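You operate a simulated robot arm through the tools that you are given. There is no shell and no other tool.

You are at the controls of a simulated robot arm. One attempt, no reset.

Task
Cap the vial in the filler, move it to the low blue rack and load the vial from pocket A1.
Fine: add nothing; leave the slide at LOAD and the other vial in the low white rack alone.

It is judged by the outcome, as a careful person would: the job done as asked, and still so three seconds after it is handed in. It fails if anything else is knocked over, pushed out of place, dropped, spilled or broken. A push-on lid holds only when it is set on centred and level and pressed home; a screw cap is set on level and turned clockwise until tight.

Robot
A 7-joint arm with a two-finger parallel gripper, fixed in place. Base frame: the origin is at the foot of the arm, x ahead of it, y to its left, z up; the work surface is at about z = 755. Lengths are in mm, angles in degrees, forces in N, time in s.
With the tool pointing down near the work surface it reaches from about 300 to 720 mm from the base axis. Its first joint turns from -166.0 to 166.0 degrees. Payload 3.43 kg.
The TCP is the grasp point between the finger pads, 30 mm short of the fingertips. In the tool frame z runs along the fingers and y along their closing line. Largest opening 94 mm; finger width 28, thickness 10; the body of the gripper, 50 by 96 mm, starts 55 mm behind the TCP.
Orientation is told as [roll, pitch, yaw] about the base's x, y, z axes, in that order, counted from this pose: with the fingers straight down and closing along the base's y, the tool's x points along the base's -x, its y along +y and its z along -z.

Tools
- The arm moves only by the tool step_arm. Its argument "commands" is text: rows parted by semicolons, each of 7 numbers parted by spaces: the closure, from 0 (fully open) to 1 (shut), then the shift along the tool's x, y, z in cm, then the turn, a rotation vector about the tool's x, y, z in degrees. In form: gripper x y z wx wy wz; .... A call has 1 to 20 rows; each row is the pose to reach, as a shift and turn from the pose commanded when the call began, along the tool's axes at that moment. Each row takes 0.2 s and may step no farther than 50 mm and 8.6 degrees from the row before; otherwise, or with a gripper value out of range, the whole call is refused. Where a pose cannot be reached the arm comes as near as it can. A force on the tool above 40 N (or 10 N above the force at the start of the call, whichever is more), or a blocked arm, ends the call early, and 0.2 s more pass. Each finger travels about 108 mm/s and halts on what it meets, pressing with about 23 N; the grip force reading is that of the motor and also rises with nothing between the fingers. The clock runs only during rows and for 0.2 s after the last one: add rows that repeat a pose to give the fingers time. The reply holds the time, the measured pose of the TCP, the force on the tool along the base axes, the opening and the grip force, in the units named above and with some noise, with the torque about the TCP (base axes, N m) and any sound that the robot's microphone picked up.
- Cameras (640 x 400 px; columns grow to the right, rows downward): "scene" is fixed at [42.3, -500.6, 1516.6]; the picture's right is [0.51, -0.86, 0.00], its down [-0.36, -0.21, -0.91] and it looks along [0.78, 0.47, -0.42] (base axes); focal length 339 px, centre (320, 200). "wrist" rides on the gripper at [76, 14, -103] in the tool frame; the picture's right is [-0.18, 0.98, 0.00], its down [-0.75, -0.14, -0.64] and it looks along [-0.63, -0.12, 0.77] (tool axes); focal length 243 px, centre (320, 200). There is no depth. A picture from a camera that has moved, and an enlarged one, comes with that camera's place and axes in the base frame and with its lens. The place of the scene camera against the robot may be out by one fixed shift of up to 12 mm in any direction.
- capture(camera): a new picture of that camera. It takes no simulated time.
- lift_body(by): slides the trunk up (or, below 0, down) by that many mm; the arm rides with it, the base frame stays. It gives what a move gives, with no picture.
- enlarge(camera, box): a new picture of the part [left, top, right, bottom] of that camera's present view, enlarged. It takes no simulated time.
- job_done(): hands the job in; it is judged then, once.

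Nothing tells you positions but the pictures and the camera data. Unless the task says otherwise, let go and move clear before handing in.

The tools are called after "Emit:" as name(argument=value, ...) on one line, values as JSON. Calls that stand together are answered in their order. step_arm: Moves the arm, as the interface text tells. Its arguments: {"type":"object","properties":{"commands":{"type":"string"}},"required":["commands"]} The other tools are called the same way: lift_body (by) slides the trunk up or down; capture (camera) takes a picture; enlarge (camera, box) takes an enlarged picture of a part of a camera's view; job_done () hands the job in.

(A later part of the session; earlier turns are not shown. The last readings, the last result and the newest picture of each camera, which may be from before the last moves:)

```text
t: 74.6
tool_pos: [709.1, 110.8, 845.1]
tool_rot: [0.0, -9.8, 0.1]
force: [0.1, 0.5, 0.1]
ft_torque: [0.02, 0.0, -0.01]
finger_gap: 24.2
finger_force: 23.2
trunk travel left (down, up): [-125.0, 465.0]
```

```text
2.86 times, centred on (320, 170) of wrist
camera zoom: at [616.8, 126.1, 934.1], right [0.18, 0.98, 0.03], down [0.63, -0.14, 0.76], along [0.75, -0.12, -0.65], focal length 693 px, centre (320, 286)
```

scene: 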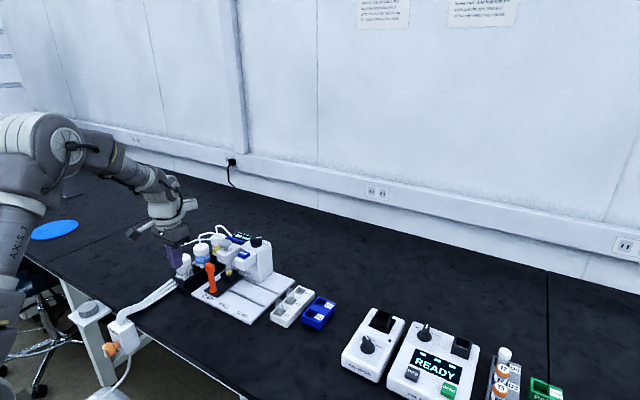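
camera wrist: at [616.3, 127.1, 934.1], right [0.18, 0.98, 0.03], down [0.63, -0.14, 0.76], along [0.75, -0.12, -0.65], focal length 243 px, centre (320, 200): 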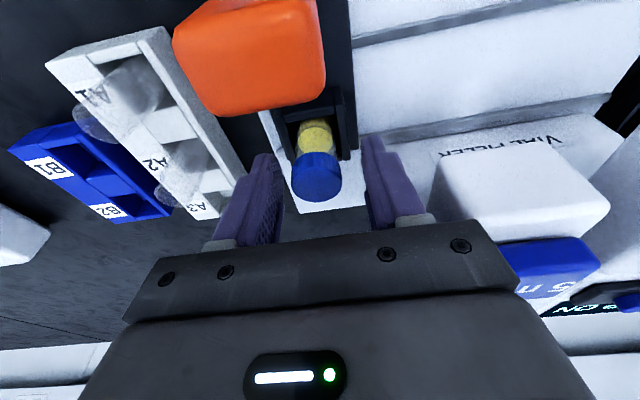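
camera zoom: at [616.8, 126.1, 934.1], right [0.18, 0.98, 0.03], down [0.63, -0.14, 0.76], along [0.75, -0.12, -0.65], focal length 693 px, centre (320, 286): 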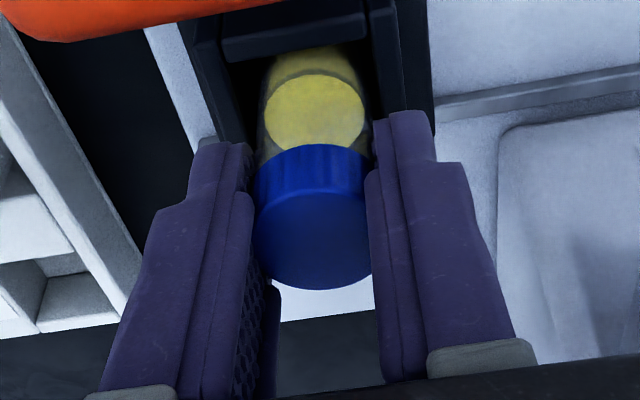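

Gripped at a 24.2 mm gap with 23 N. I'll lift straight up slowly and check that the vial comes along with its cap.

Emit:
step_arm(commands="1 -0.09 0 -0.5 0 0 0; 1 -0.17 0 -1 0 0 0; 1 -0.34 0 -2 0 0 0; 1 -0.51 0 -3 0 0 0; 1 -0.68 0 -4 0 0 0; 1 -0.85 0 -5 0 0 0; 1 -1.07 0 -6.2 0 0 0; 1 -1.28 0 -7.4 0 0 0; 1 -1.28 0 -7.4 0 0 0")

Emit:
enlarge(camera="wrist", box=[250, 80, 390, 240])

Emit:
enlarge(camera="scene", box=[220, 220, 320, 310])

```text
t: 76.6
tool_pos: [709.9, 113.7, 919.9]
tool_rot: [-0.1, -9.8, 0.0]
force: [-0.4, 0.3, -0.6]
ft_torque: [-0.01, 0.02, -0.02]
finger_gap: 24.3
finger_force: 23.6
trunk travel left (down, up): [-125.0, 465.0]
```

```text
2.50 times, centred on (320, 160) of wrist
camera zoom: at [617.7, 127.4, 1009.1], right [0.18, 0.98, 0.03], down [0.63, -0.14, 0.76], along [0.75, -0.12, -0.65], focal length 606 px, centre (320, 300)
```

zoom: 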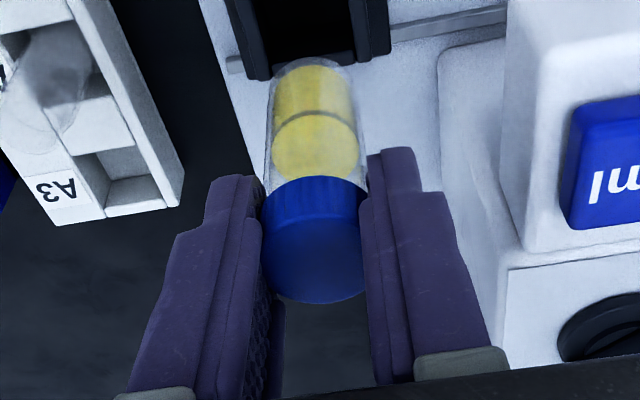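

```text
4.44 times, centred on (270, 265) of scene
camera zoom: at [42.3, -500.6, 1516.6], right [0.51, -0.86, 0.0], down [-0.36, -0.21, -0.91], along [0.78, 0.47, -0.42], focal length 1505 px, centre (542, -89)
```

zoom: 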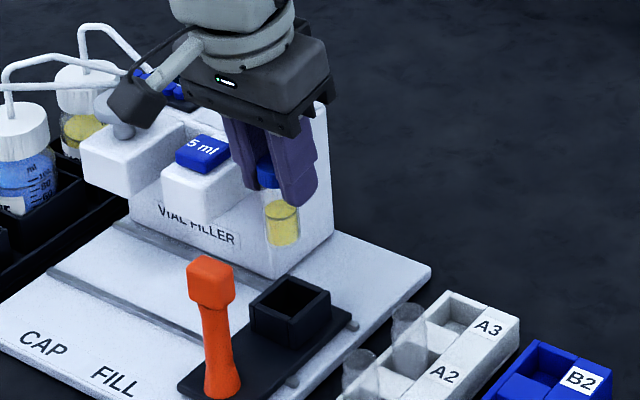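

The vial is up, capped and vertical, with its axis about 1.5 mm nearer to me than the TCP. I'll carry it at this height over to B1.

Emit:
step_arm(commands="1 0 -1 0 0 0 0; 1 0 -3 0 0 0 0; 1 -0.05 -5 0 0 0 0; 1 -0.05 -7.2 0 0 0 0; 1 -0.1 -9.4 0 0 0 0; 1 -0.1 -11.6 0 0 0 0; 1 -0.1 -13.8 0 0 0 0; 1 -0.15 -15.8 0 0 0 0; 1 -0.15 -17.5 0 0 0 0; 1 -0.15 -18.6 0 0 0 0; 1 -0.15 -18.77 0 0 0 0; 1 -0.15 -18.77 0 0 0 0; 1 -0.15 -18.77 0 0 0 0")

Emit:
enlarge(camera="wrist", box=[250, 40, 390, 240])

Emit:
enlarge(camera="scene", box=[260, 240, 360, 330])

```text
t: 79.4
tool_pos: [712.0, -75.4, 919.3]
tool_rot: [0.0, -9.8, -0.1]
force: [-0.8, -0.7, -0.1]
ft_torque: [0.02, 0.0, -0.04]
finger_gap: 24.0
finger_force: 23.0
trunk travel left (down, up): [-125.0, 465.0]
```

```text
2.00 times, centred on (320, 140) of wrist
camera zoom: at [619.4, -60.2, 1009.2], right [0.18, 0.98, 0.03], down [0.63, -0.14, 0.76], along [0.75, -0.12, -0.65], focal length 485 px, centre (320, 320)
```

zoom: 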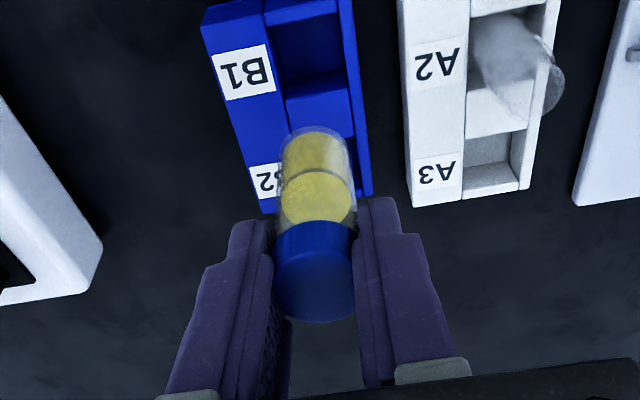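

```text
4.44 times, centred on (310, 285) of scene
camera zoom: at [42.3, -500.6, 1516.6], right [0.51, -0.86, 0.0], down [-0.36, -0.21, -0.91], along [0.78, 0.47, -0.42], focal length 1505 px, centre (364, -178)
```

zoom: 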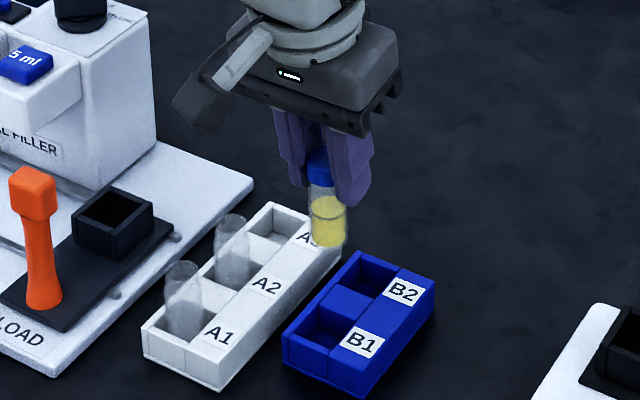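

Emit:
enlarge(camera="wrist", box=[280, 30, 360, 110])

```text
5.00 times, centred on (320, 70) of wrist
camera zoom: at [619.4, -60.2, 1009.2], right [0.18, 0.98, 0.03], down [0.63, -0.14, 0.76], along [0.75, -0.12, -0.65], focal length 1213 px, centre (320, 850)
```

zoom: 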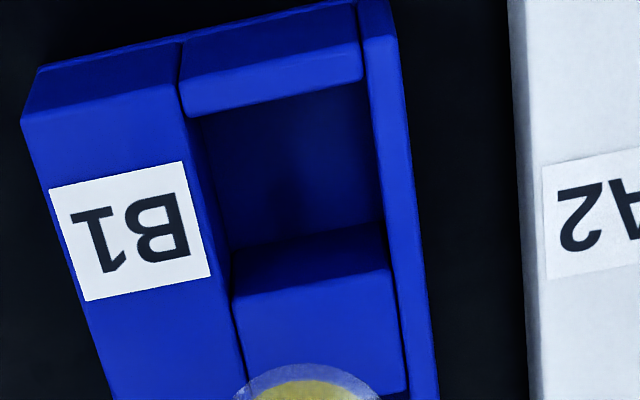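

Emit:
step_arm(commands="1 0.4 0.12 1.7 0 0 0; 1 0.7 0.12 3.4 0 0 0; 1 1.05 0.12 5.1 0 0 0; 1 1.35 0.12 6.77 0 0 0; 1 1.35 0.12 6.77 0 0 0; 1 1.35 0.12 6.77 0 0 0")

Emit:
enlarge(camera="wrist", box=[270, 80, 370, 240])

Emit:
enlarge(camera="scene", box=[290, 260, 350, 330])

```text
t: 80.8
tool_pos: [709.5, -73.2, 851.3]
tool_rot: [0.1, -9.8, 0.0]
force: [0.1, 0.7, -0.6]
ft_torque: [0.02, -0.01, -0.01]
finger_gap: 24.2
finger_force: 23.1
trunk travel left (down, up): [-125.0, 465.0]
```

```text
2.50 times, centred on (320, 160) of wrist
camera zoom: at [616.7, -58.9, 940.2], right [0.18, 0.98, 0.03], down [0.63, -0.14, 0.76], along [0.75, -0.12, -0.65], focal length 606 px, centre (320, 300)
```

zoom: 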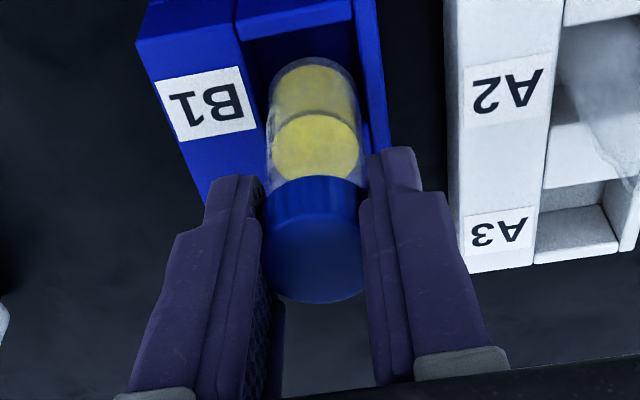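

```text
5.71 times, centred on (320, 295) of scene
camera zoom: at [42.3, -500.6, 1516.6], right [0.51, -0.86, 0.0], down [-0.36, -0.21, -0.91], along [0.78, 0.47, -0.42], focal length 1936 px, centre (320, -343)
```

zoom: 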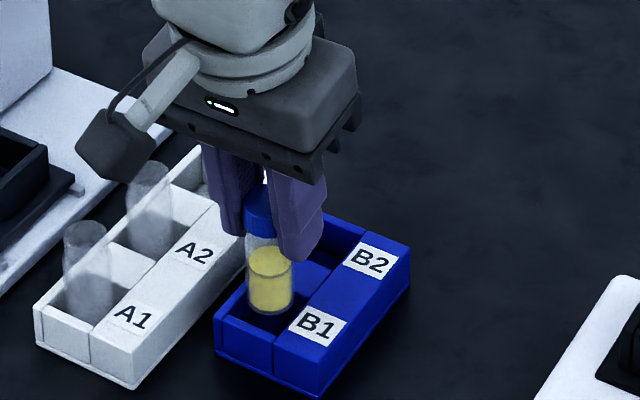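

Close up of the vial's bottom against the pocket edges from both cameras.

Emit:
enlarge(camera="wrist", box=[290, 90, 350, 140])

Emit:
enlarge(camera="scene", box=[295, 290, 335, 325])

```text
8.00 times, centred on (320, 115) of wrist
camera zoom: at [616.7, -58.9, 940.2], right [0.18, 0.98, 0.03], down [0.63, -0.14, 0.76], along [0.75, -0.12, -0.65], focal length 1941 px, centre (320, 880)
```

zoom: 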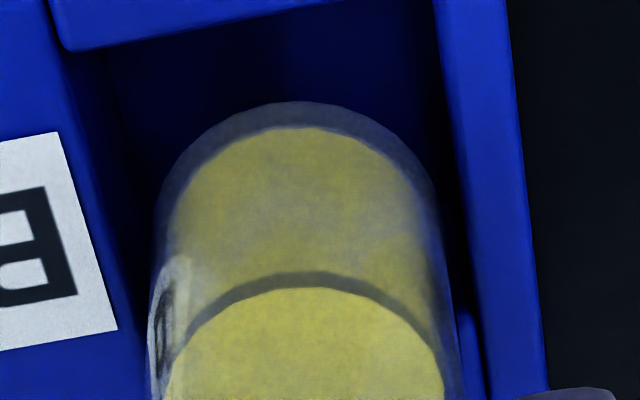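

```text
11.43 times, centred on (315, 308) of scene
camera zoom: at [42.3, -500.6, 1516.6], right [0.51, -0.86, 0.0], down [-0.36, -0.21, -0.91], along [0.78, 0.47, -0.42], focal length 3871 px, centre (377, -1029)
```

zoom: 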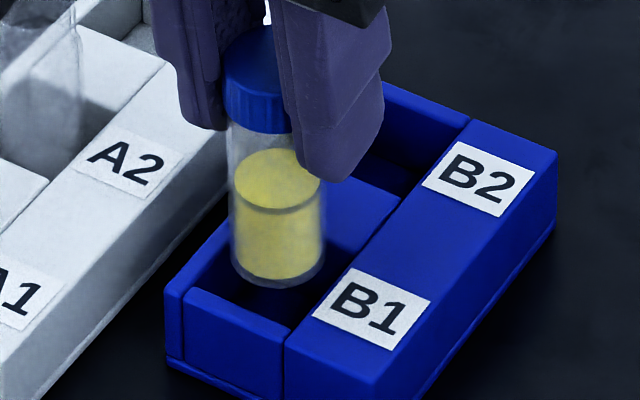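

The vial is centred in x and about 1.6 mm too far to +y. I'll correct y by -1.5 mm and lower it into the pocket slowly.

Emit:
step_arm(commands="1 0 -0.15 0 0 0 0; 1 0.07 -0.15 0.4 0 0 0; 1 0.14 -0.15 0.8 0 0 0; 1 0.2 -0.15 1.2 0 0 0; 1 0.27 -0.15 1.6 0 0 0; 1 0.34 -0.15 2 0 0 0; 1 0.39 -0.15 2.3 0 0 0; 1 0.39 -0.15 2.3 0 0 0")

Emit:
enlarge(camera="wrist", box=[270, 80, 370, 240])

Emit:
enlarge(camera="scene", box=[295, 280, 335, 325])

```text
t: 82.3
tool_pos: [713.6, -78.2, 836.3]
tool_rot: [-0.1, -10.4, 0.0]
force: [0.1, -1.9, 21.3]
ft_torque: [-0.48, -0.2, -0.11]
finger_gap: 24.0
finger_force: 22.9
trunk travel left (down, up): [-125.0, 465.0]
stopped in row 7: the force on the tool passed its limit at 43 N (the readings are from after the stop); the commanded pose is now the measured one
```

```text
2.50 times, centred on (320, 160) of wrist
camera zoom: at [619.2, -61.4, 924.2], right [0.18, 0.98, 0.03], down [0.62, -0.14, 0.77], along [0.76, -0.12, -0.64], focal length 606 px, centre (320, 300)
```

zoom: 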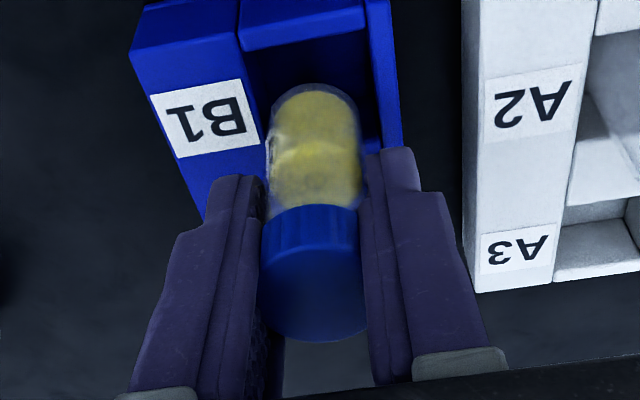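

```text
8.89 times, centred on (315, 302) of scene
camera zoom: at [42.3, -500.6, 1516.6], right [0.51, -0.86, 0.0], down [-0.36, -0.21, -0.91], along [0.78, 0.47, -0.42], focal length 3011 px, centre (364, -711)
```

zoom: 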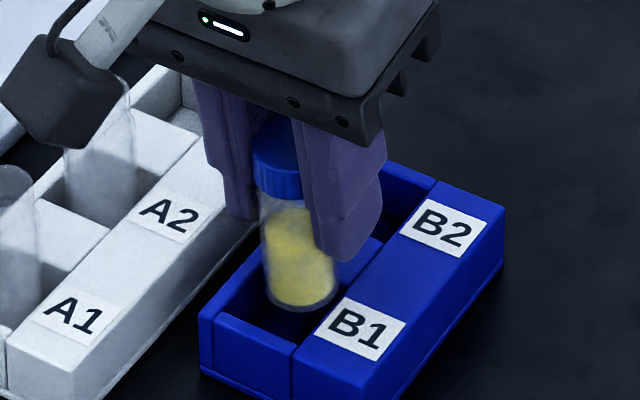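

The vial caught on something at z ≈ 836 and the call stopped at 43 N, so it isn't cleanly in the pocket. I'll back up at once and look.

Emit:
step_arm(commands="1 -0.1 0 -0.6 0 0 0; 1 -0.2 0 -1.2 0 0 0; 1 -0.34 0 -2 0 0 0; 1 -0.34 0 -2 0 0 0")

Emit:
enlarge(camera="wrist", box=[270, 80, 370, 240])

Emit:
enlarge(camera="scene", box=[295, 270, 335, 325])

Emit:
enlarge(camera="scene", box=[240, 240, 360, 330])

```text
t: 83.3
tool_pos: [712.0, -77.0, 851.3]
tool_rot: [0.0, -10.2, 0.0]
force: [-0.2, 0.3, 0.0]
ft_torque: [0.02, 0.01, -0.02]
finger_gap: 24.3
finger_force: 22.5
trunk travel left (down, up): [-125.0, 465.0]
```

```text
2.50 times, centred on (320, 160) of wrist
camera zoom: at [619.1, -61.7, 940.6], right [0.18, 0.98, 0.03], down [0.63, -0.14, 0.76], along [0.76, -0.12, -0.64], focal length 606 px, centre (320, 300)
```

zoom: 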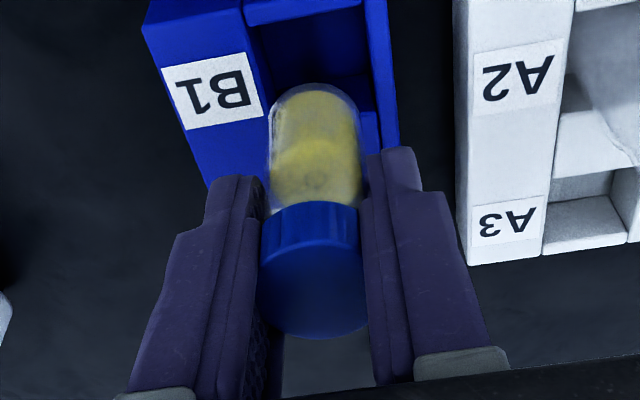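

```text
7.27 times, centred on (315, 298) of scene
camera zoom: at [42.3, -500.6, 1516.6], right [0.51, -0.86, 0.0], down [-0.36, -0.21, -0.91], along [0.78, 0.47, -0.42], focal length 2463 px, centre (356, -509)
```

zoom: 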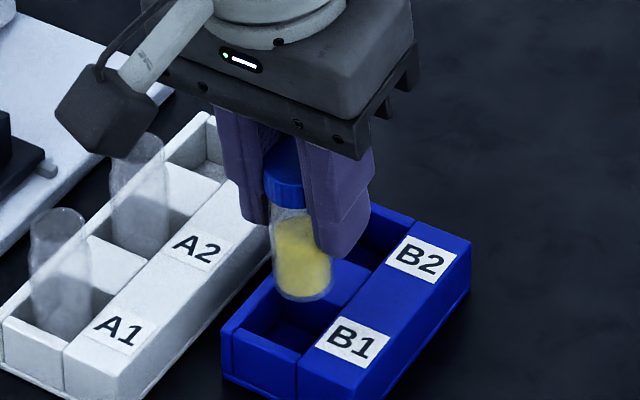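

```text
4.44 times, centred on (300, 285) of scene
camera zoom: at [42.3, -500.6, 1516.6], right [0.51, -0.86, 0.0], down [-0.36, -0.21, -0.91], along [0.78, 0.47, -0.42], focal length 1505 px, centre (409, -178)
```

zoom: 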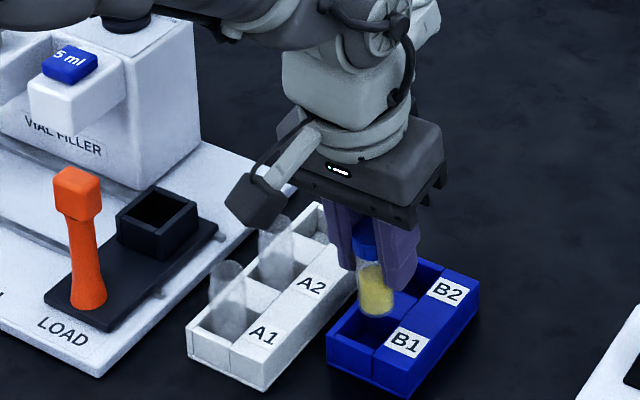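

The vial is still held and the rack hasn't moved, but the vial slipped up a little in the grip. I'll look closely at how it hangs now.

Emit:
enlarge(camera="wrist", box=[285, 80, 355, 150])

Emit:
enlarge(camera="scene", box=[298, 283, 332, 317])

Emit:
enlarge(camera="wrist", box=[270, 140, 370, 240])

```text
5.71 times, centred on (320, 115) of wrist
camera zoom: at [619.1, -61.7, 940.6], right [0.18, 0.98, 0.03], down [0.63, -0.14, 0.76], along [0.76, -0.12, -0.64], focal length 1386 px, centre (320, 686)
```

zoom: 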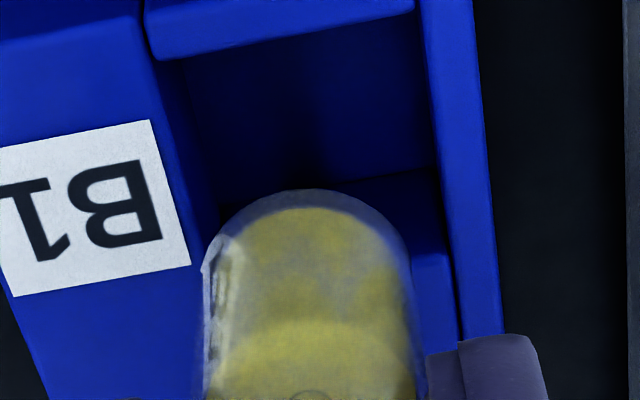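

```text
11.76 times, centred on (315, 300) of scene
camera zoom: at [42.3, -500.6, 1516.6], right [0.51, -0.86, 0.0], down [-0.36, -0.21, -0.91], along [0.78, 0.47, -0.42], focal length 3985 px, centre (379, -976)
```

zoom: 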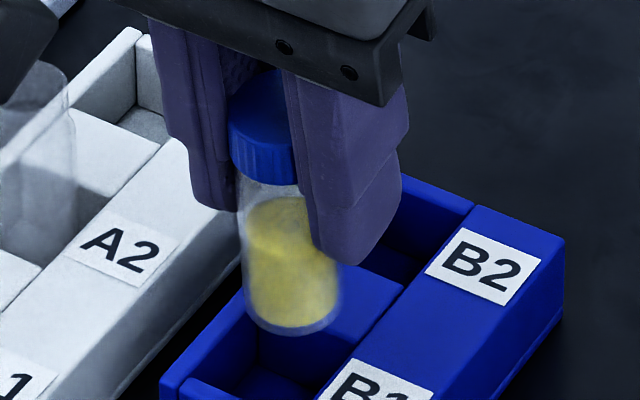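

```text
4.00 times, centred on (320, 190) of wrist
camera zoom: at [619.1, -61.7, 940.6], right [0.18, 0.98, 0.03], down [0.63, -0.14, 0.76], along [0.76, -0.12, -0.64], focal length 970 px, centre (320, 240)
```

zoom: 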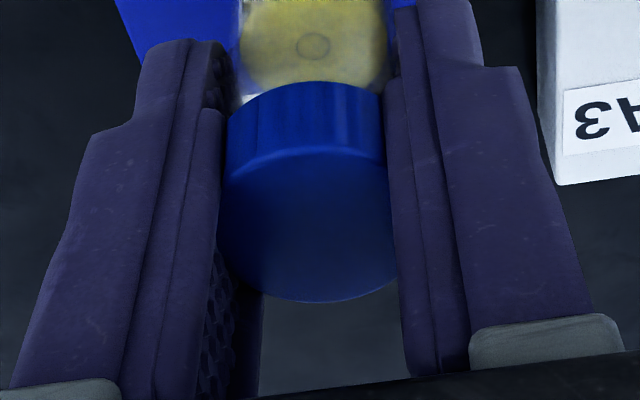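

Putting the two cameras together, the vial was longer below the grip than I thought. Its bottom was about 3 mm too far in +x and it touched the divider. It slipped up about 13 mm in the grip and swung about 8°. I'll raise it, turn the tool 8° back so the vial hangs vertical, and lower the trunk a bit to keep reach margin.

Emit:
step_arm(commands="1 -0.25 0.05 -1.5 0 2 0; 1 -0.5 0.1 -3 0 4 0; 1 -0.8 0.15 -4.5 0 6 0; 1 -1.15 0.2 -6.1 0 8 0; 1 -1.15 0.2 -6.1 0 8 0; 1 -1.15 0.2 -6.1 0 8 0")

Emit:
enlarge(camera="scene", box=[290, 260, 340, 320])

Emit:
enlarge(camera="wrist", box=[260, 80, 380, 240])

```text
t: 84.7
tool_pos: [711.7, -75.1, 915.6]
tool_rot: [-0.1, -2.1, 0.0]
force: [-0.9, -0.2, -0.2]
ft_torque: [-0.03, -0.03, 0.04]
finger_gap: 24.1
finger_force: 22.8
trunk travel left (down, up): [-125.0, 465.0]
```

```text
6.67 times, centred on (315, 290) of scene
camera zoom: at [42.3, -500.6, 1516.6], right [0.51, -0.86, 0.0], down [-0.36, -0.21, -0.91], along [0.78, 0.47, -0.42], focal length 2258 px, centre (353, -400)
```

zoom: 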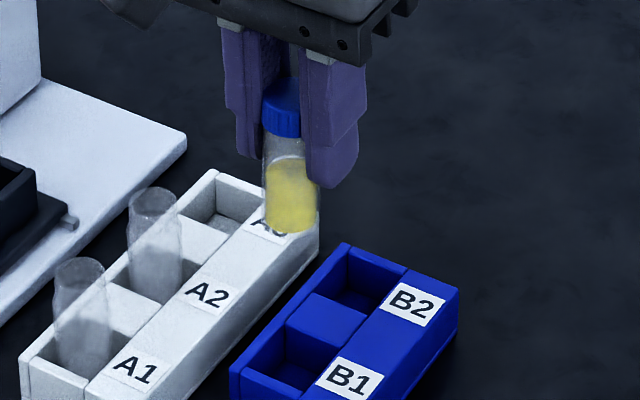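

```text
2.50 times, centred on (320, 160) of wrist
camera zoom: at [632.6, -59.0, 1015.3], right [0.18, 0.98, 0.01], down [0.73, -0.14, 0.67], along [0.66, -0.12, -0.74], focal length 606 px, centre (320, 300)
```

zoom: 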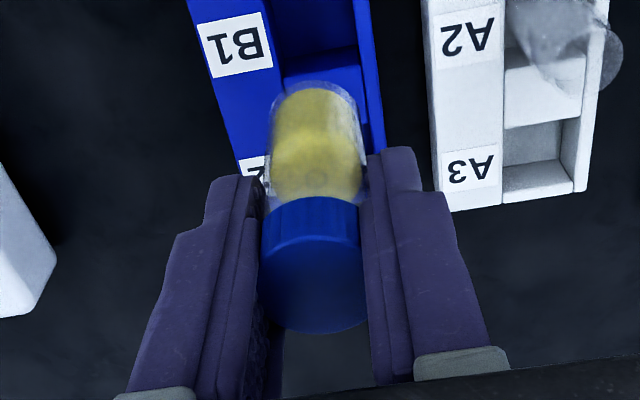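

The vial hangs vertical again. I'll lower the trunk by 60 mm, which leaves the vial bottom about 20 mm above the rack and gives reach margin.

Emit:
lift_body(by=-60)

Emit:
enlarge(camera="wrist", box=[285, 80, 355, 150])

Emit:
enlarge(camera="scene", box=[298, 283, 332, 322])

Emit:
enlarge(camera="wrist", box=[260, 80, 380, 240])

```text
t: 85.7
tool_pos: [712.2, -73.3, 855.3]
tool_rot: [-0.1, -2.1, 0.0]
force: [1.1, 0.0, 0.2]
ft_torque: [0.04, -0.04, -0.01]
finger_gap: 24.3
finger_force: 22.9
trunk travel left (down, up): [-65.0, 525.0]
```

```text
5.71 times, centred on (320, 115) of wrist
camera zoom: at [632.5, -59.0, 955.4], right [0.18, 0.98, 0.01], down [0.73, -0.14, 0.67], along [0.66, -0.12, -0.74], focal length 1386 px, centre (320, 686)
```

zoom: 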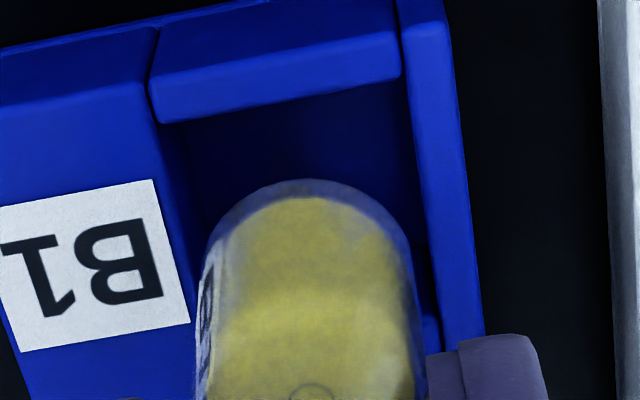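

```text
10.26 times, centred on (315, 302) of scene
camera zoom: at [42.3, -500.6, 1516.6], right [0.51, -0.86, 0.0], down [-0.36, -0.21, -0.91], along [0.78, 0.47, -0.42], focal length 3474 px, centre (371, -851)
```

zoom: 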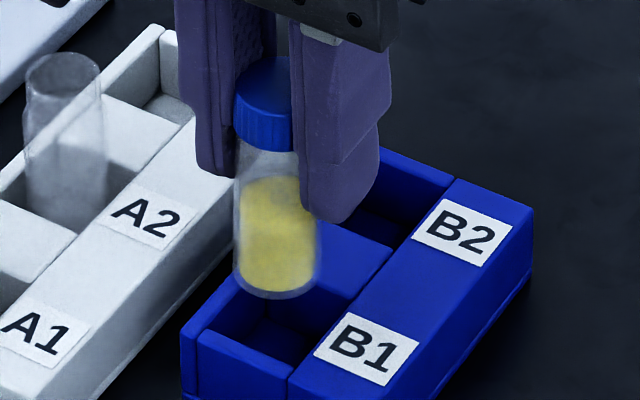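

```text
2.50 times, centred on (320, 160) of wrist
camera zoom: at [632.5, -59.0, 955.4], right [0.18, 0.98, 0.01], down [0.73, -0.14, 0.67], along [0.66, -0.12, -0.74], focal length 606 px, centre (320, 300)
```

zoom: 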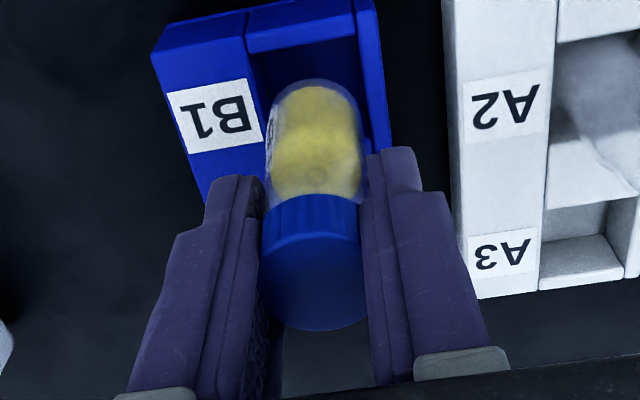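

The vial is 25 mm across, hangs vertical, and its bottom is at about (706, -73, 799). Relative to the pocket it needs about +2 mm in x and -0.8 mm in y. I'll adjust that and lower to just above the rim for a final check.

Emit:
step_arm(commands="1 -0.1 -0.04 0.4 0 0 0; 1 -0.17 -0.08 0.8 0 0 0; 1 -0.17 -0.08 1.2 0 0 0; 1 -0.16 -0.08 1.5 0 0 0; 1 -0.16 -0.08 1.5 0 0 0")

Emit:
enlarge(camera="wrist", box=[285, 70, 355, 140])

Emit:
enlarge(camera="scene", box=[298, 290, 332, 325])

```text
t: 86.9
tool_pos: [714.7, -75.4, 839.4]
tool_rot: [0.0, -2.0, 0.0]
force: [0.0, 0.2, -0.7]
ft_torque: [0.0, -0.01, 0.0]
finger_gap: 24.2
finger_force: 22.8
trunk travel left (down, up): [-65.0, 525.0]
```

```text
5.71 times, centred on (320, 105) of wrist
camera zoom: at [634.7, -60.2, 940.4], right [0.18, 0.98, 0.01], down [0.73, -0.14, 0.67], along [0.66, -0.12, -0.74], focal length 1386 px, centre (320, 743)
```

zoom: 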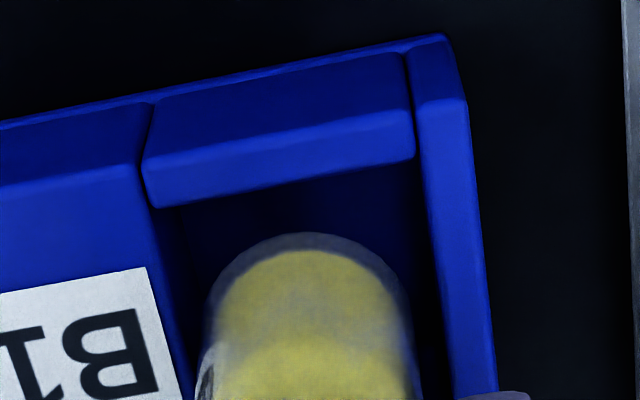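

```text
11.43 times, centred on (315, 308) of scene
camera zoom: at [42.3, -500.6, 1516.6], right [0.51, -0.86, 0.0], down [-0.36, -0.21, -0.91], along [0.78, 0.47, -0.42], focal length 3871 px, centre (377, -1029)
```

zoom: 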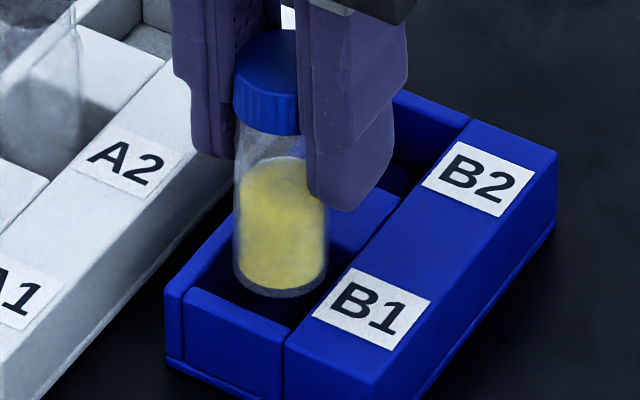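

Emit:
enlarge(camera="scene", box=[300, 305, 324, 322])

```text
16.00 times, centred on (312, 314) of scene
camera zoom: at [42.3, -500.6, 1516.6], right [0.51, -0.86, 0.0], down [-0.36, -0.21, -0.91], along [0.78, 0.47, -0.42], focal length 5420 px, centre (448, -1616)
```

zoom: 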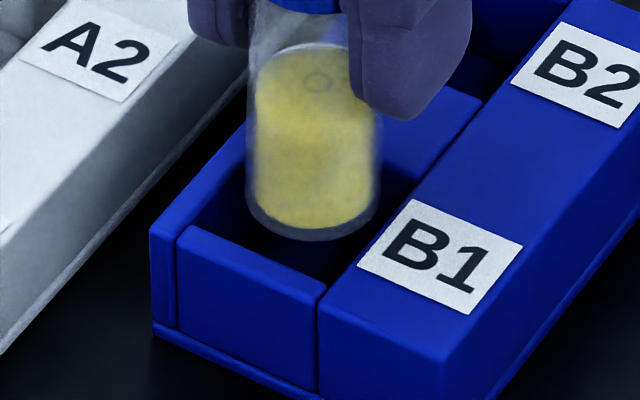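

Solving both cameras together, the vial bottom is about 1 mm above the rim and about 1.3 mm too far in +x. I'll correct that and enter the pocket slowly, checking force.

Emit:
step_arm(commands="1 0.12 0.02 0 0 0 0; 1 0.12 0.02 0.1 0 0 0; 1 0.12 0.02 0.2 0 0 0; 1 0.12 0.02 0.3 0 0 0; 1 0.13 0.02 0.4 0 0 0; 1 0.13 0.02 0.4 0 0 0")

Emit:
enlarge(camera="scene", box=[300, 305, 324, 322])

Emit:
enlarge(camera="wrist", box=[285, 70, 355, 140])

```text
t: 88.3
tool_pos: [713.4, -74.9, 836.9]
tool_rot: [-0.2, -2.2, 0.0]
force: [0.5, -0.1, -1.4]
ft_torque: [0.04, -0.01, -0.01]
finger_gap: 24.2
finger_force: 22.8
trunk travel left (down, up): [-65.0, 525.0]
```

```text
16.00 times, centred on (312, 314) of scene
camera zoom: at [42.3, -500.6, 1516.6], right [0.51, -0.86, 0.0], down [-0.36, -0.21, -0.91], along [0.78, 0.47, -0.42], focal length 5420 px, centre (448, -1616)
```

zoom: 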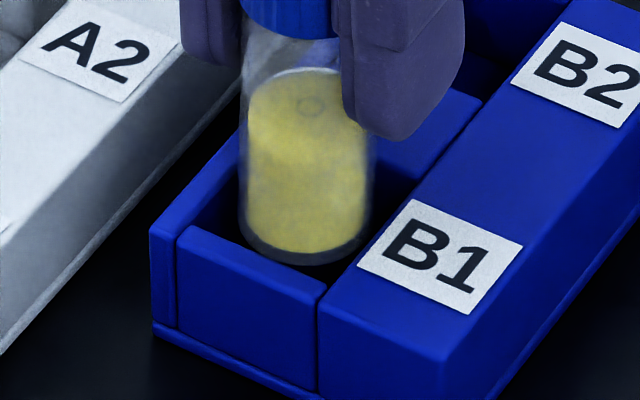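

```text
5.71 times, centred on (320, 105) of wrist
camera zoom: at [633.2, -59.5, 936.4], right [0.18, 0.98, 0.01], down [0.73, -0.14, 0.67], along [0.66, -0.12, -0.74], focal length 1386 px, centre (320, 743)
```

zoom: 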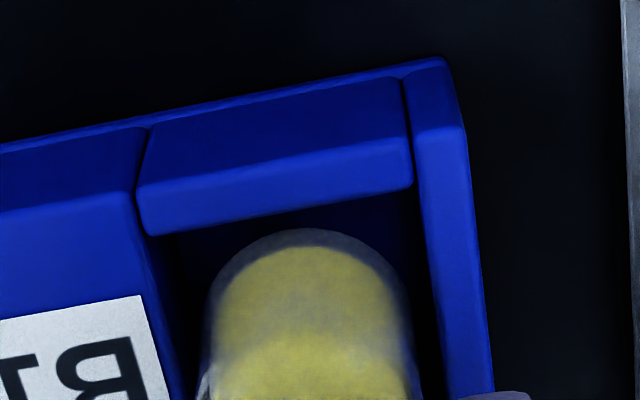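

Emit:
step_arm(commands="1 0 0 0.15 0 0 0; 1 0.01 0 0.3 0 0 0; 1 0.02 0 0.45 0 0 0; 1 0.02 0 0.6 0 0 0; 1 0.02 0 0.6 0 0 0")

Emit:
enlarge(camera="scene", box=[300, 305, 324, 322])

Emit:
enlarge(camera="wrist", box=[285, 70, 355, 140])

```text
t: 89.5
tool_pos: [713.6, -74.6, 829.8]
tool_rot: [-0.1, -2.1, 0.0]
force: [-0.2, 0.0, -0.7]
ft_torque: [0.03, 0.03, 0.03]
finger_gap: 24.4
finger_force: 23.0
trunk travel left (down, up): [-65.0, 525.0]
```

```text
16.00 times, centred on (312, 314) of scene
camera zoom: at [42.3, -500.6, 1516.6], right [0.51, -0.86, 0.0], down [-0.36, -0.21, -0.91], along [0.78, 0.47, -0.42], focal length 5420 px, centre (448, -1616)
```

zoom: 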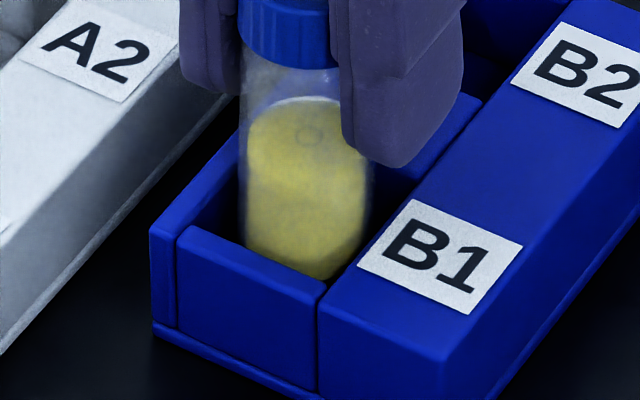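

```text
5.71 times, centred on (320, 105) of wrist
camera zoom: at [633.1, -59.3, 930.2], right [0.18, 0.98, 0.01], down [0.73, -0.14, 0.67], along [0.66, -0.12, -0.74], focal length 1386 px, centre (320, 743)
```

zoom: 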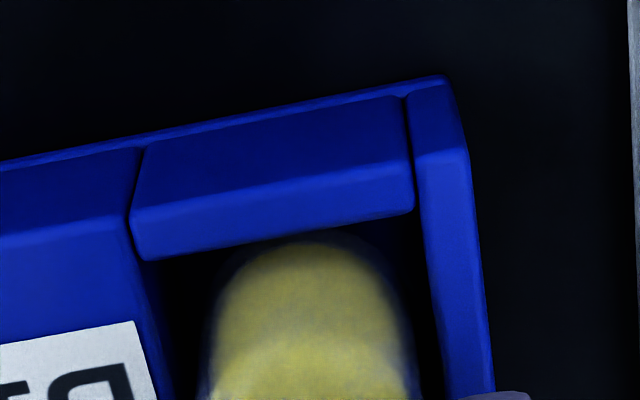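

The vial bottom is now inside the pocket with no contact force. Going on down gently toward the floor.

Emit:
step_arm(commands="1 0.01 0 0.2 0 0 0; 1 0.02 0 0.4 0 0 0; 1 0.02 0 0.6 0 0 0; 1 0.03 0 0.8 0 0 0; 1 0.03 0 0.95 0 0 0; 1 0.03 0 0.95 0 0 0")

Emit:
enlarge(camera="scene", box=[295, 290, 329, 322])

```text
t: 90.9
tool_pos: [715.0, -75.9, 820.3]
tool_rot: [-0.1, -2.2, -0.1]
force: [0.0, -0.8, 4.9]
ft_torque: [-0.07, -0.03, -0.03]
finger_gap: 24.3
finger_force: 23.1
trunk travel left (down, up): [-65.0, 525.0]
```

```text
12.50 times, centred on (312, 306) of scene
camera zoom: at [42.3, -500.6, 1516.6], right [0.51, -0.86, 0.0], down [-0.36, -0.21, -0.91], along [0.78, 0.47, -0.42], focal length 4234 px, centre (420, -1125)
```

zoom: 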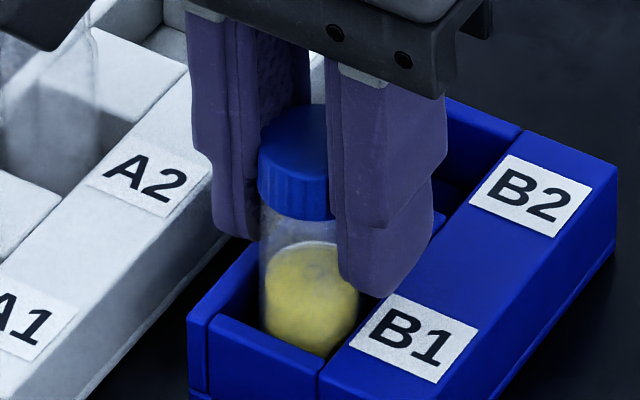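

There's 4.9 N of contact at z = 820, which matches the pocket floor, so the vial is standing in B1. I'll open slowly and check it stays upright.

Emit:
step_arm(commands="0.74 0 0 0 0 0 0; 0.72 0 0 0 0 0 0; 0.7 0 0 0 0 0 0; 0.66 0 0 0 0 0 0; 0.62 0 0 0 0 0 0; 0.58 0 0 0 0 0 0; 0.58 0 0 0 0 0 0")

Emit:
enlarge(camera="scene", box=[295, 290, 329, 322])

Emit:
enlarge(camera="wrist", box=[250, 70, 390, 240])

```text
t: 92.5
tool_pos: [712.8, -74.5, 820.7]
tool_rot: [-0.1, -2.1, 0.0]
force: [-0.5, 0.2, -0.7]
ft_torque: [0.01, -0.01, -0.01]
finger_gap: 39.6
finger_force: 0.1
trunk travel left (down, up): [-65.0, 525.0]
```

```text
12.50 times, centred on (312, 306) of scene
camera zoom: at [42.3, -500.6, 1516.6], right [0.51, -0.86, 0.0], down [-0.36, -0.21, -0.91], along [0.78, 0.47, -0.42], focal length 4234 px, centre (420, -1125)
```

zoom: 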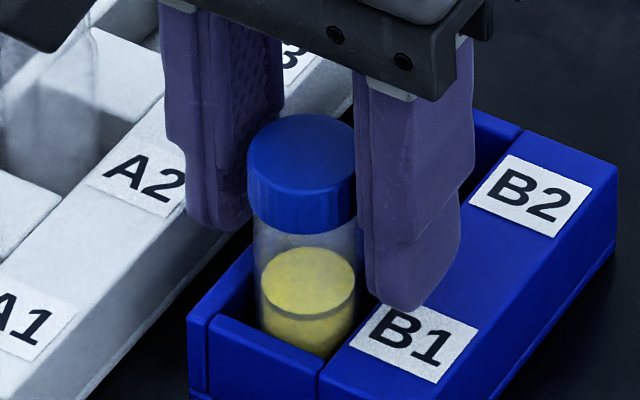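

```text
2.35 times, centred on (320, 155) of wrist
camera zoom: at [633.1, -59.6, 920.7], right [0.18, 0.98, 0.01], down [0.73, -0.14, 0.67], along [0.66, -0.12, -0.74], focal length 571 px, centre (320, 306)
```

zoom: 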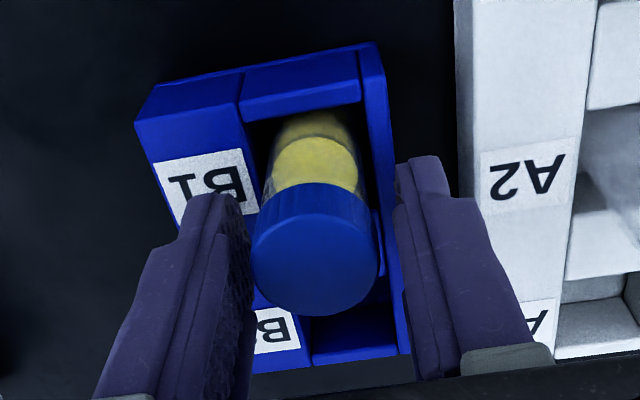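

The capped vial stands upright in B1. I'll rise straight up clear of it, then look at the A1 vial's shape.

Emit:
step_arm(commands="0.56 -0.04 0 -1 0 0 0; 0.56 -0.09 0 -2.5 0 0 0; 0.56 -0.18 0 -5 0 0 0; 0.56 -0.3 0 -8.5 0 0 0; 0.4 -0.4 0 -11 0 0 0; 0.4 -0.4 0 -11 0 0 0")

Emit:
enlarge(camera="scene", box=[270, 280, 345, 330])

Emit:
enlarge(camera="scene", box=[280, 285, 304, 318])

```text
t: 93.9
tool_pos: [712.2, -75.9, 930.1]
tool_rot: [0.0, -2.0, 0.0]
force: [0.4, -0.2, 0.1]
ft_torque: [0.02, 0.02, 0.01]
finger_gap: 56.6
finger_force: 0.2
trunk travel left (down, up): [-65.0, 525.0]
```

```text
8.00 times, centred on (308, 305) of scene
camera zoom: at [42.3, -500.6, 1516.6], right [0.51, -0.86, 0.0], down [-0.36, -0.21, -0.91], along [0.78, 0.47, -0.42], focal length 2710 px, centre (420, -640)
```

zoom: 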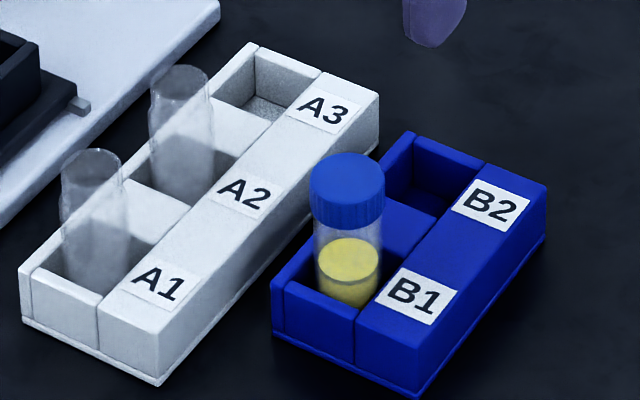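

```text
12.12 times, centred on (292, 302) of scene
camera zoom: at [42.3, -500.6, 1516.6], right [0.51, -0.86, 0.0], down [-0.36, -0.21, -0.91], along [0.78, 0.47, -0.42], focal length 4106 px, centre (659, -1030)
```

zoom: 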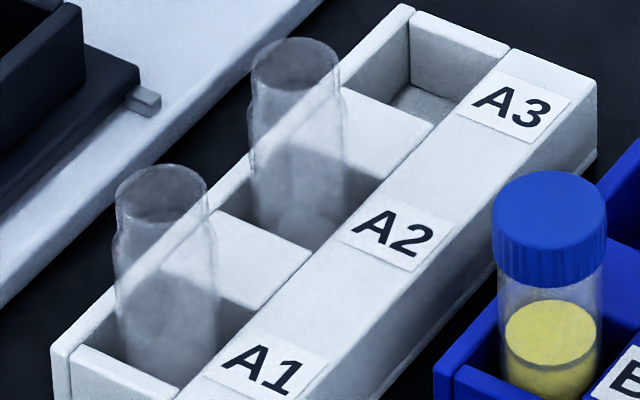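

The A1 vial has a narrower neck over its top ~13 mm, with a 25 mm body below. Both vials in the racks are upright and undisturbed. I'll move above A1 with an 8° tilt to measure it.

Emit:
step_arm(commands="0.44 1.5 2.9 0 0 -2 0; 0.47 3 5.8 0 0 -4 0; 0.47 4.5 8.7 -0.16 0 -6 0; 0.47 4.5 8.7 -0.16 0 -6 0; 0.47 4.5 8.7 -0.16 0 -6 0")

Emit:
enlarge(camera="wrist", box=[270, 40, 370, 130])

Emit:
capture(camera="wrist")

```text
t: 95.1
tool_pos: [667.1, 13.2, 928.9]
tool_rot: [0.0, -8.1, 0.0]
force: [0.5, 0.8, 0.8]
ft_torque: [0.02, 0.02, 0.0]
finger_gap: 49.8
finger_force: 0.1
trunk travel left (down, up): [-65.0, 525.0]
```

```text
4.44 times, centred on (320, 85) of wrist
camera zoom: at [577.9, 28.0, 1021.0], right [0.18, 0.98, 0.02], down [0.66, -0.14, 0.74], along [0.73, -0.12, -0.67], focal length 1078 px, centre (320, 711)
```

zoom: 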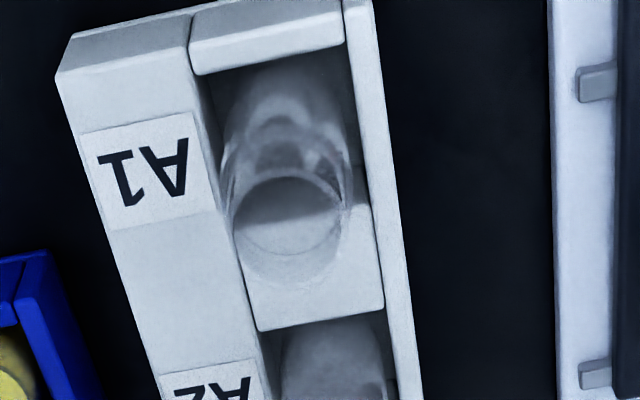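

```text
taken
camera wrist: at [577.9, 28.0, 1021.0], right [0.18, 0.98, 0.02], down [0.66, -0.14, 0.74], along [0.73, -0.12, -0.67], focal length 243 px, centre (320, 200)
```

wrist: 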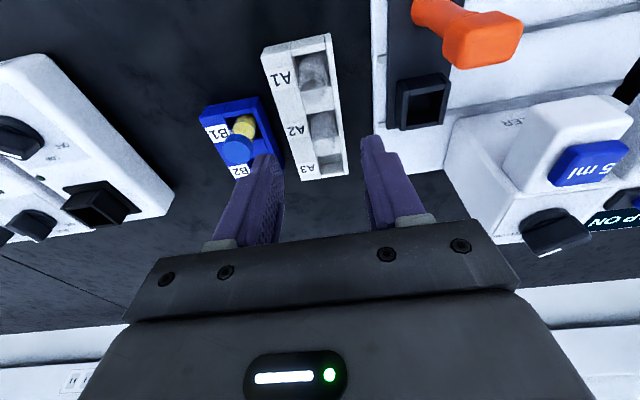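

The A1 vial's rim is centred at about (665, 11.4) with its top near z 820. I'll descend around it, stop partway, and check before closing.

Emit:
step_arm(commands="0.47 0.5 -0.05 2.5 0 0 0; 0.47 0.9 -0.1 5 0 0 0; 0.47 1.3 -0.15 7.5 0 0 0; 0.47 1.6 -0.18 9.2 0 0 0; 0.47 1.78 -0.18 10.35 0 0 0; 0.47 1.78 -0.18 10.35 0 0 0; 0.47 1.78 -0.18 10.35 0 0 0")

Emit:
enlarge(camera="wrist", box=[240, 80, 400, 240])

Emit:
enlarge(camera="scene", box=[275, 275, 315, 320])

```text
t: 96.7
tool_pos: [664.3, 9.7, 825.0]
tool_rot: [0.0, -8.1, 0.0]
force: [0.7, 0.0, -0.1]
ft_torque: [-0.01, -0.03, -0.01]
finger_gap: 50.0
finger_force: 0.0
trunk travel left (down, up): [-65.0, 525.0]
```

```text
2.50 times, centred on (320, 160) of wrist
camera zoom: at [575.8, 26.2, 917.3], right [0.18, 0.98, 0.02], down [0.66, -0.14, 0.74], along [0.73, -0.12, -0.67], focal length 606 px, centre (320, 300)
```

zoom: 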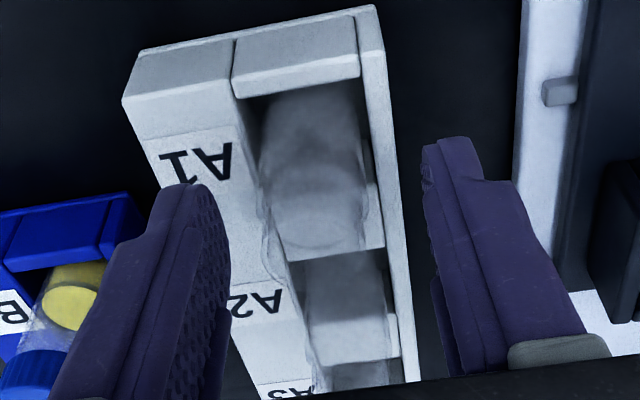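

```text
8.89 times, centred on (295, 298) of scene
camera zoom: at [42.3, -500.6, 1516.6], right [0.51, -0.86, 0.0], down [-0.36, -0.21, -0.91], along [0.78, 0.47, -0.42], focal length 3011 px, centre (542, -667)
```

zoom: 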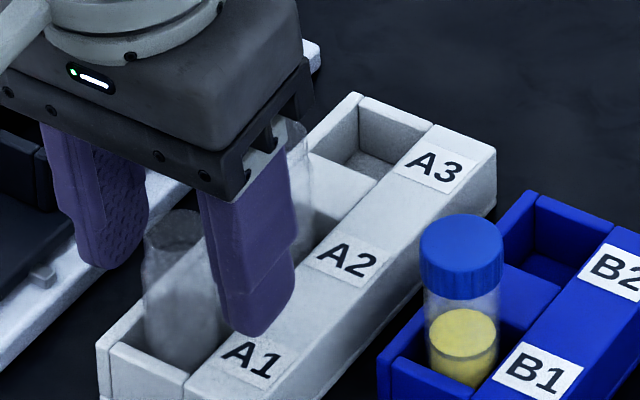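

Emit:
enlarge(camera="wrist", box=[285, 120, 355, 210])

```text
4.44 times, centred on (320, 165) of wrist
camera zoom: at [575.8, 26.2, 917.3], right [0.18, 0.98, 0.02], down [0.66, -0.14, 0.74], along [0.73, -0.12, -0.67], focal length 1078 px, centre (320, 356)
```

zoom: 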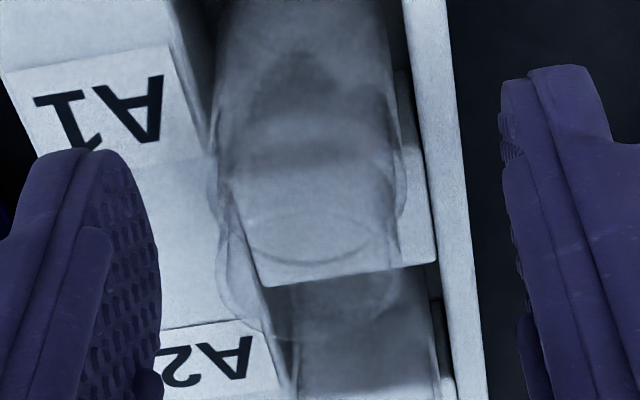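

Emit:
step_arm(commands="0.52 0 0.15 0 0 0 0; 0.6 0 0.15 0 0 0 0; 0.66 0 0.15 0 0 0 0; 0.72 0 0.15 0 0 0 0; 0.8 0 0.15 0 0 0 0; 1 0 0.15 0 0 0 0; 1 0 0.15 0 0 0 0")

Emit:
enlarge(camera="wrist", box=[260, 100, 380, 240])

Emit:
enlarge(camera="scene", box=[275, 275, 315, 320])

```text
t: 98.3
tool_pos: [665.5, 12.7, 825.5]
tool_rot: [0.0, -8.1, 0.0]
force: [1.2, -0.2, 0.8]
ft_torque: [-0.01, 0.0, 0.02]
finger_gap: 23.8
finger_force: 23.0
trunk travel left (down, up): [-65.0, 525.0]
```

```text
2.86 times, centred on (320, 170) of wrist
camera zoom: at [576.0, 27.5, 917.5], right [0.18, 0.98, 0.02], down [0.66, -0.14, 0.74], along [0.73, -0.12, -0.67], focal length 693 px, centre (320, 286)
```

zoom: 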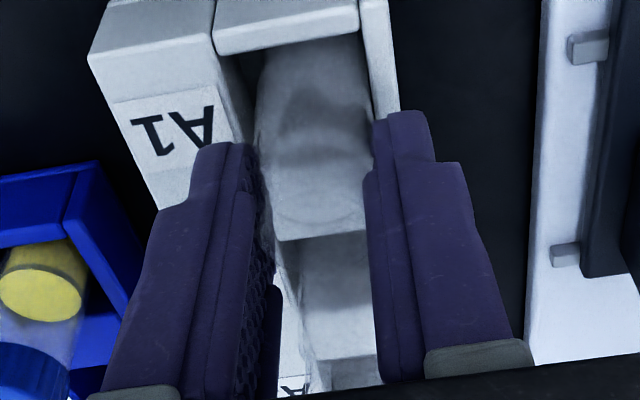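

```text
8.89 times, centred on (295, 298) of scene
camera zoom: at [42.3, -500.6, 1516.6], right [0.51, -0.86, 0.0], down [-0.36, -0.21, -0.91], along [0.78, 0.47, -0.42], focal length 3011 px, centre (542, -667)
```

zoom: 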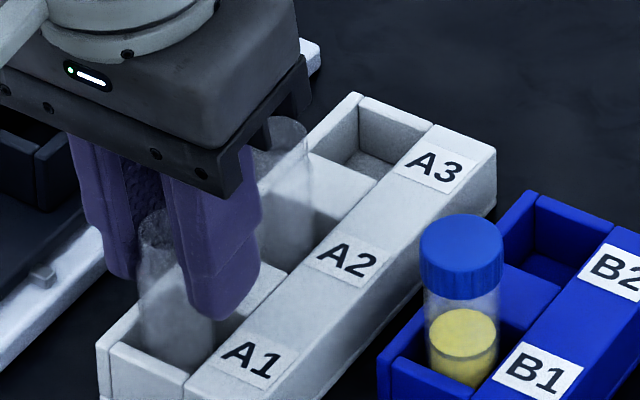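

Gripped at 23.8 mm. I'll lift it slowly straight up.

Emit:
step_arm(commands="1 -0.07 0 -0.5 0 0 0; 1 -0.14 0 -1 0 0 0; 1 -0.28 0 -2 0 0 0; 1 -0.43 0 -3 0 0 0; 1 -0.6 0 -4.2 0 0 0; 1 -0.78 0 -5.5 0 0 0; 1 -1 0 -7 0 0 0; 1 -1.2 0 -8.5 0 0 0; 1 -1.2 0 -8.5 0 0 0")

Emit:
enlarge(camera="scene", box=[260, 250, 330, 320])

Emit:
enlarge(camera="wrist", box=[260, 60, 380, 240])

```text
t: 100.3
tool_pos: [665.6, 11.6, 911.0]
tool_rot: [-0.1, -8.1, 0.0]
force: [0.3, -0.3, 0.1]
ft_torque: [-0.01, 0.01, -0.01]
finger_gap: 23.4
finger_force: 23.3
trunk travel left (down, up): [-65.0, 525.0]
```

```text
5.71 times, centred on (295, 285) of scene
camera zoom: at [42.3, -500.6, 1516.6], right [0.51, -0.86, 0.0], down [-0.36, -0.21, -0.91], along [0.78, 0.47, -0.42], focal length 1936 px, centre (463, -286)
```

zoom: 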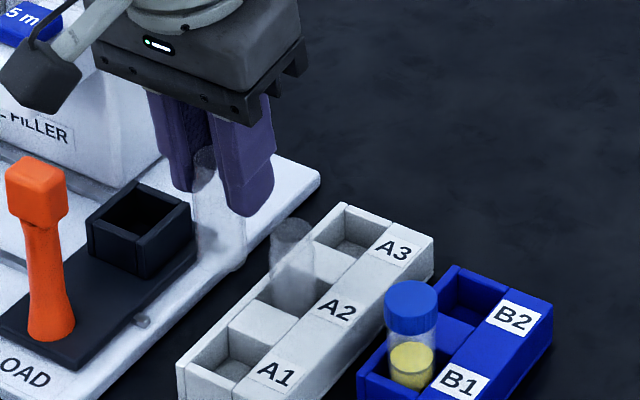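

```text
2.22 times, centred on (320, 150) of wrist
camera zoom: at [575.6, 27.5, 1002.6], right [0.18, 0.98, 0.02], down [0.66, -0.14, 0.74], along [0.73, -0.12, -0.67], focal length 539 px, centre (320, 311)
```

zoom: 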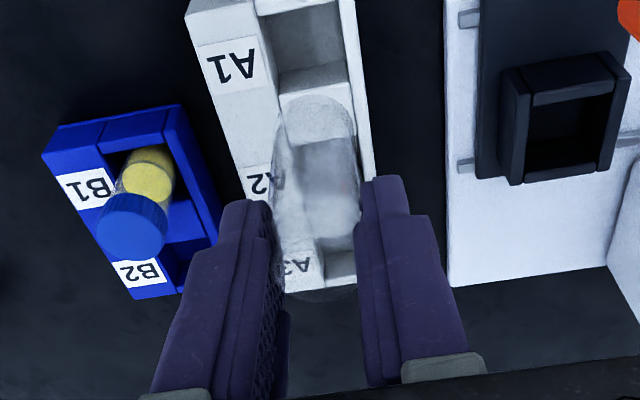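

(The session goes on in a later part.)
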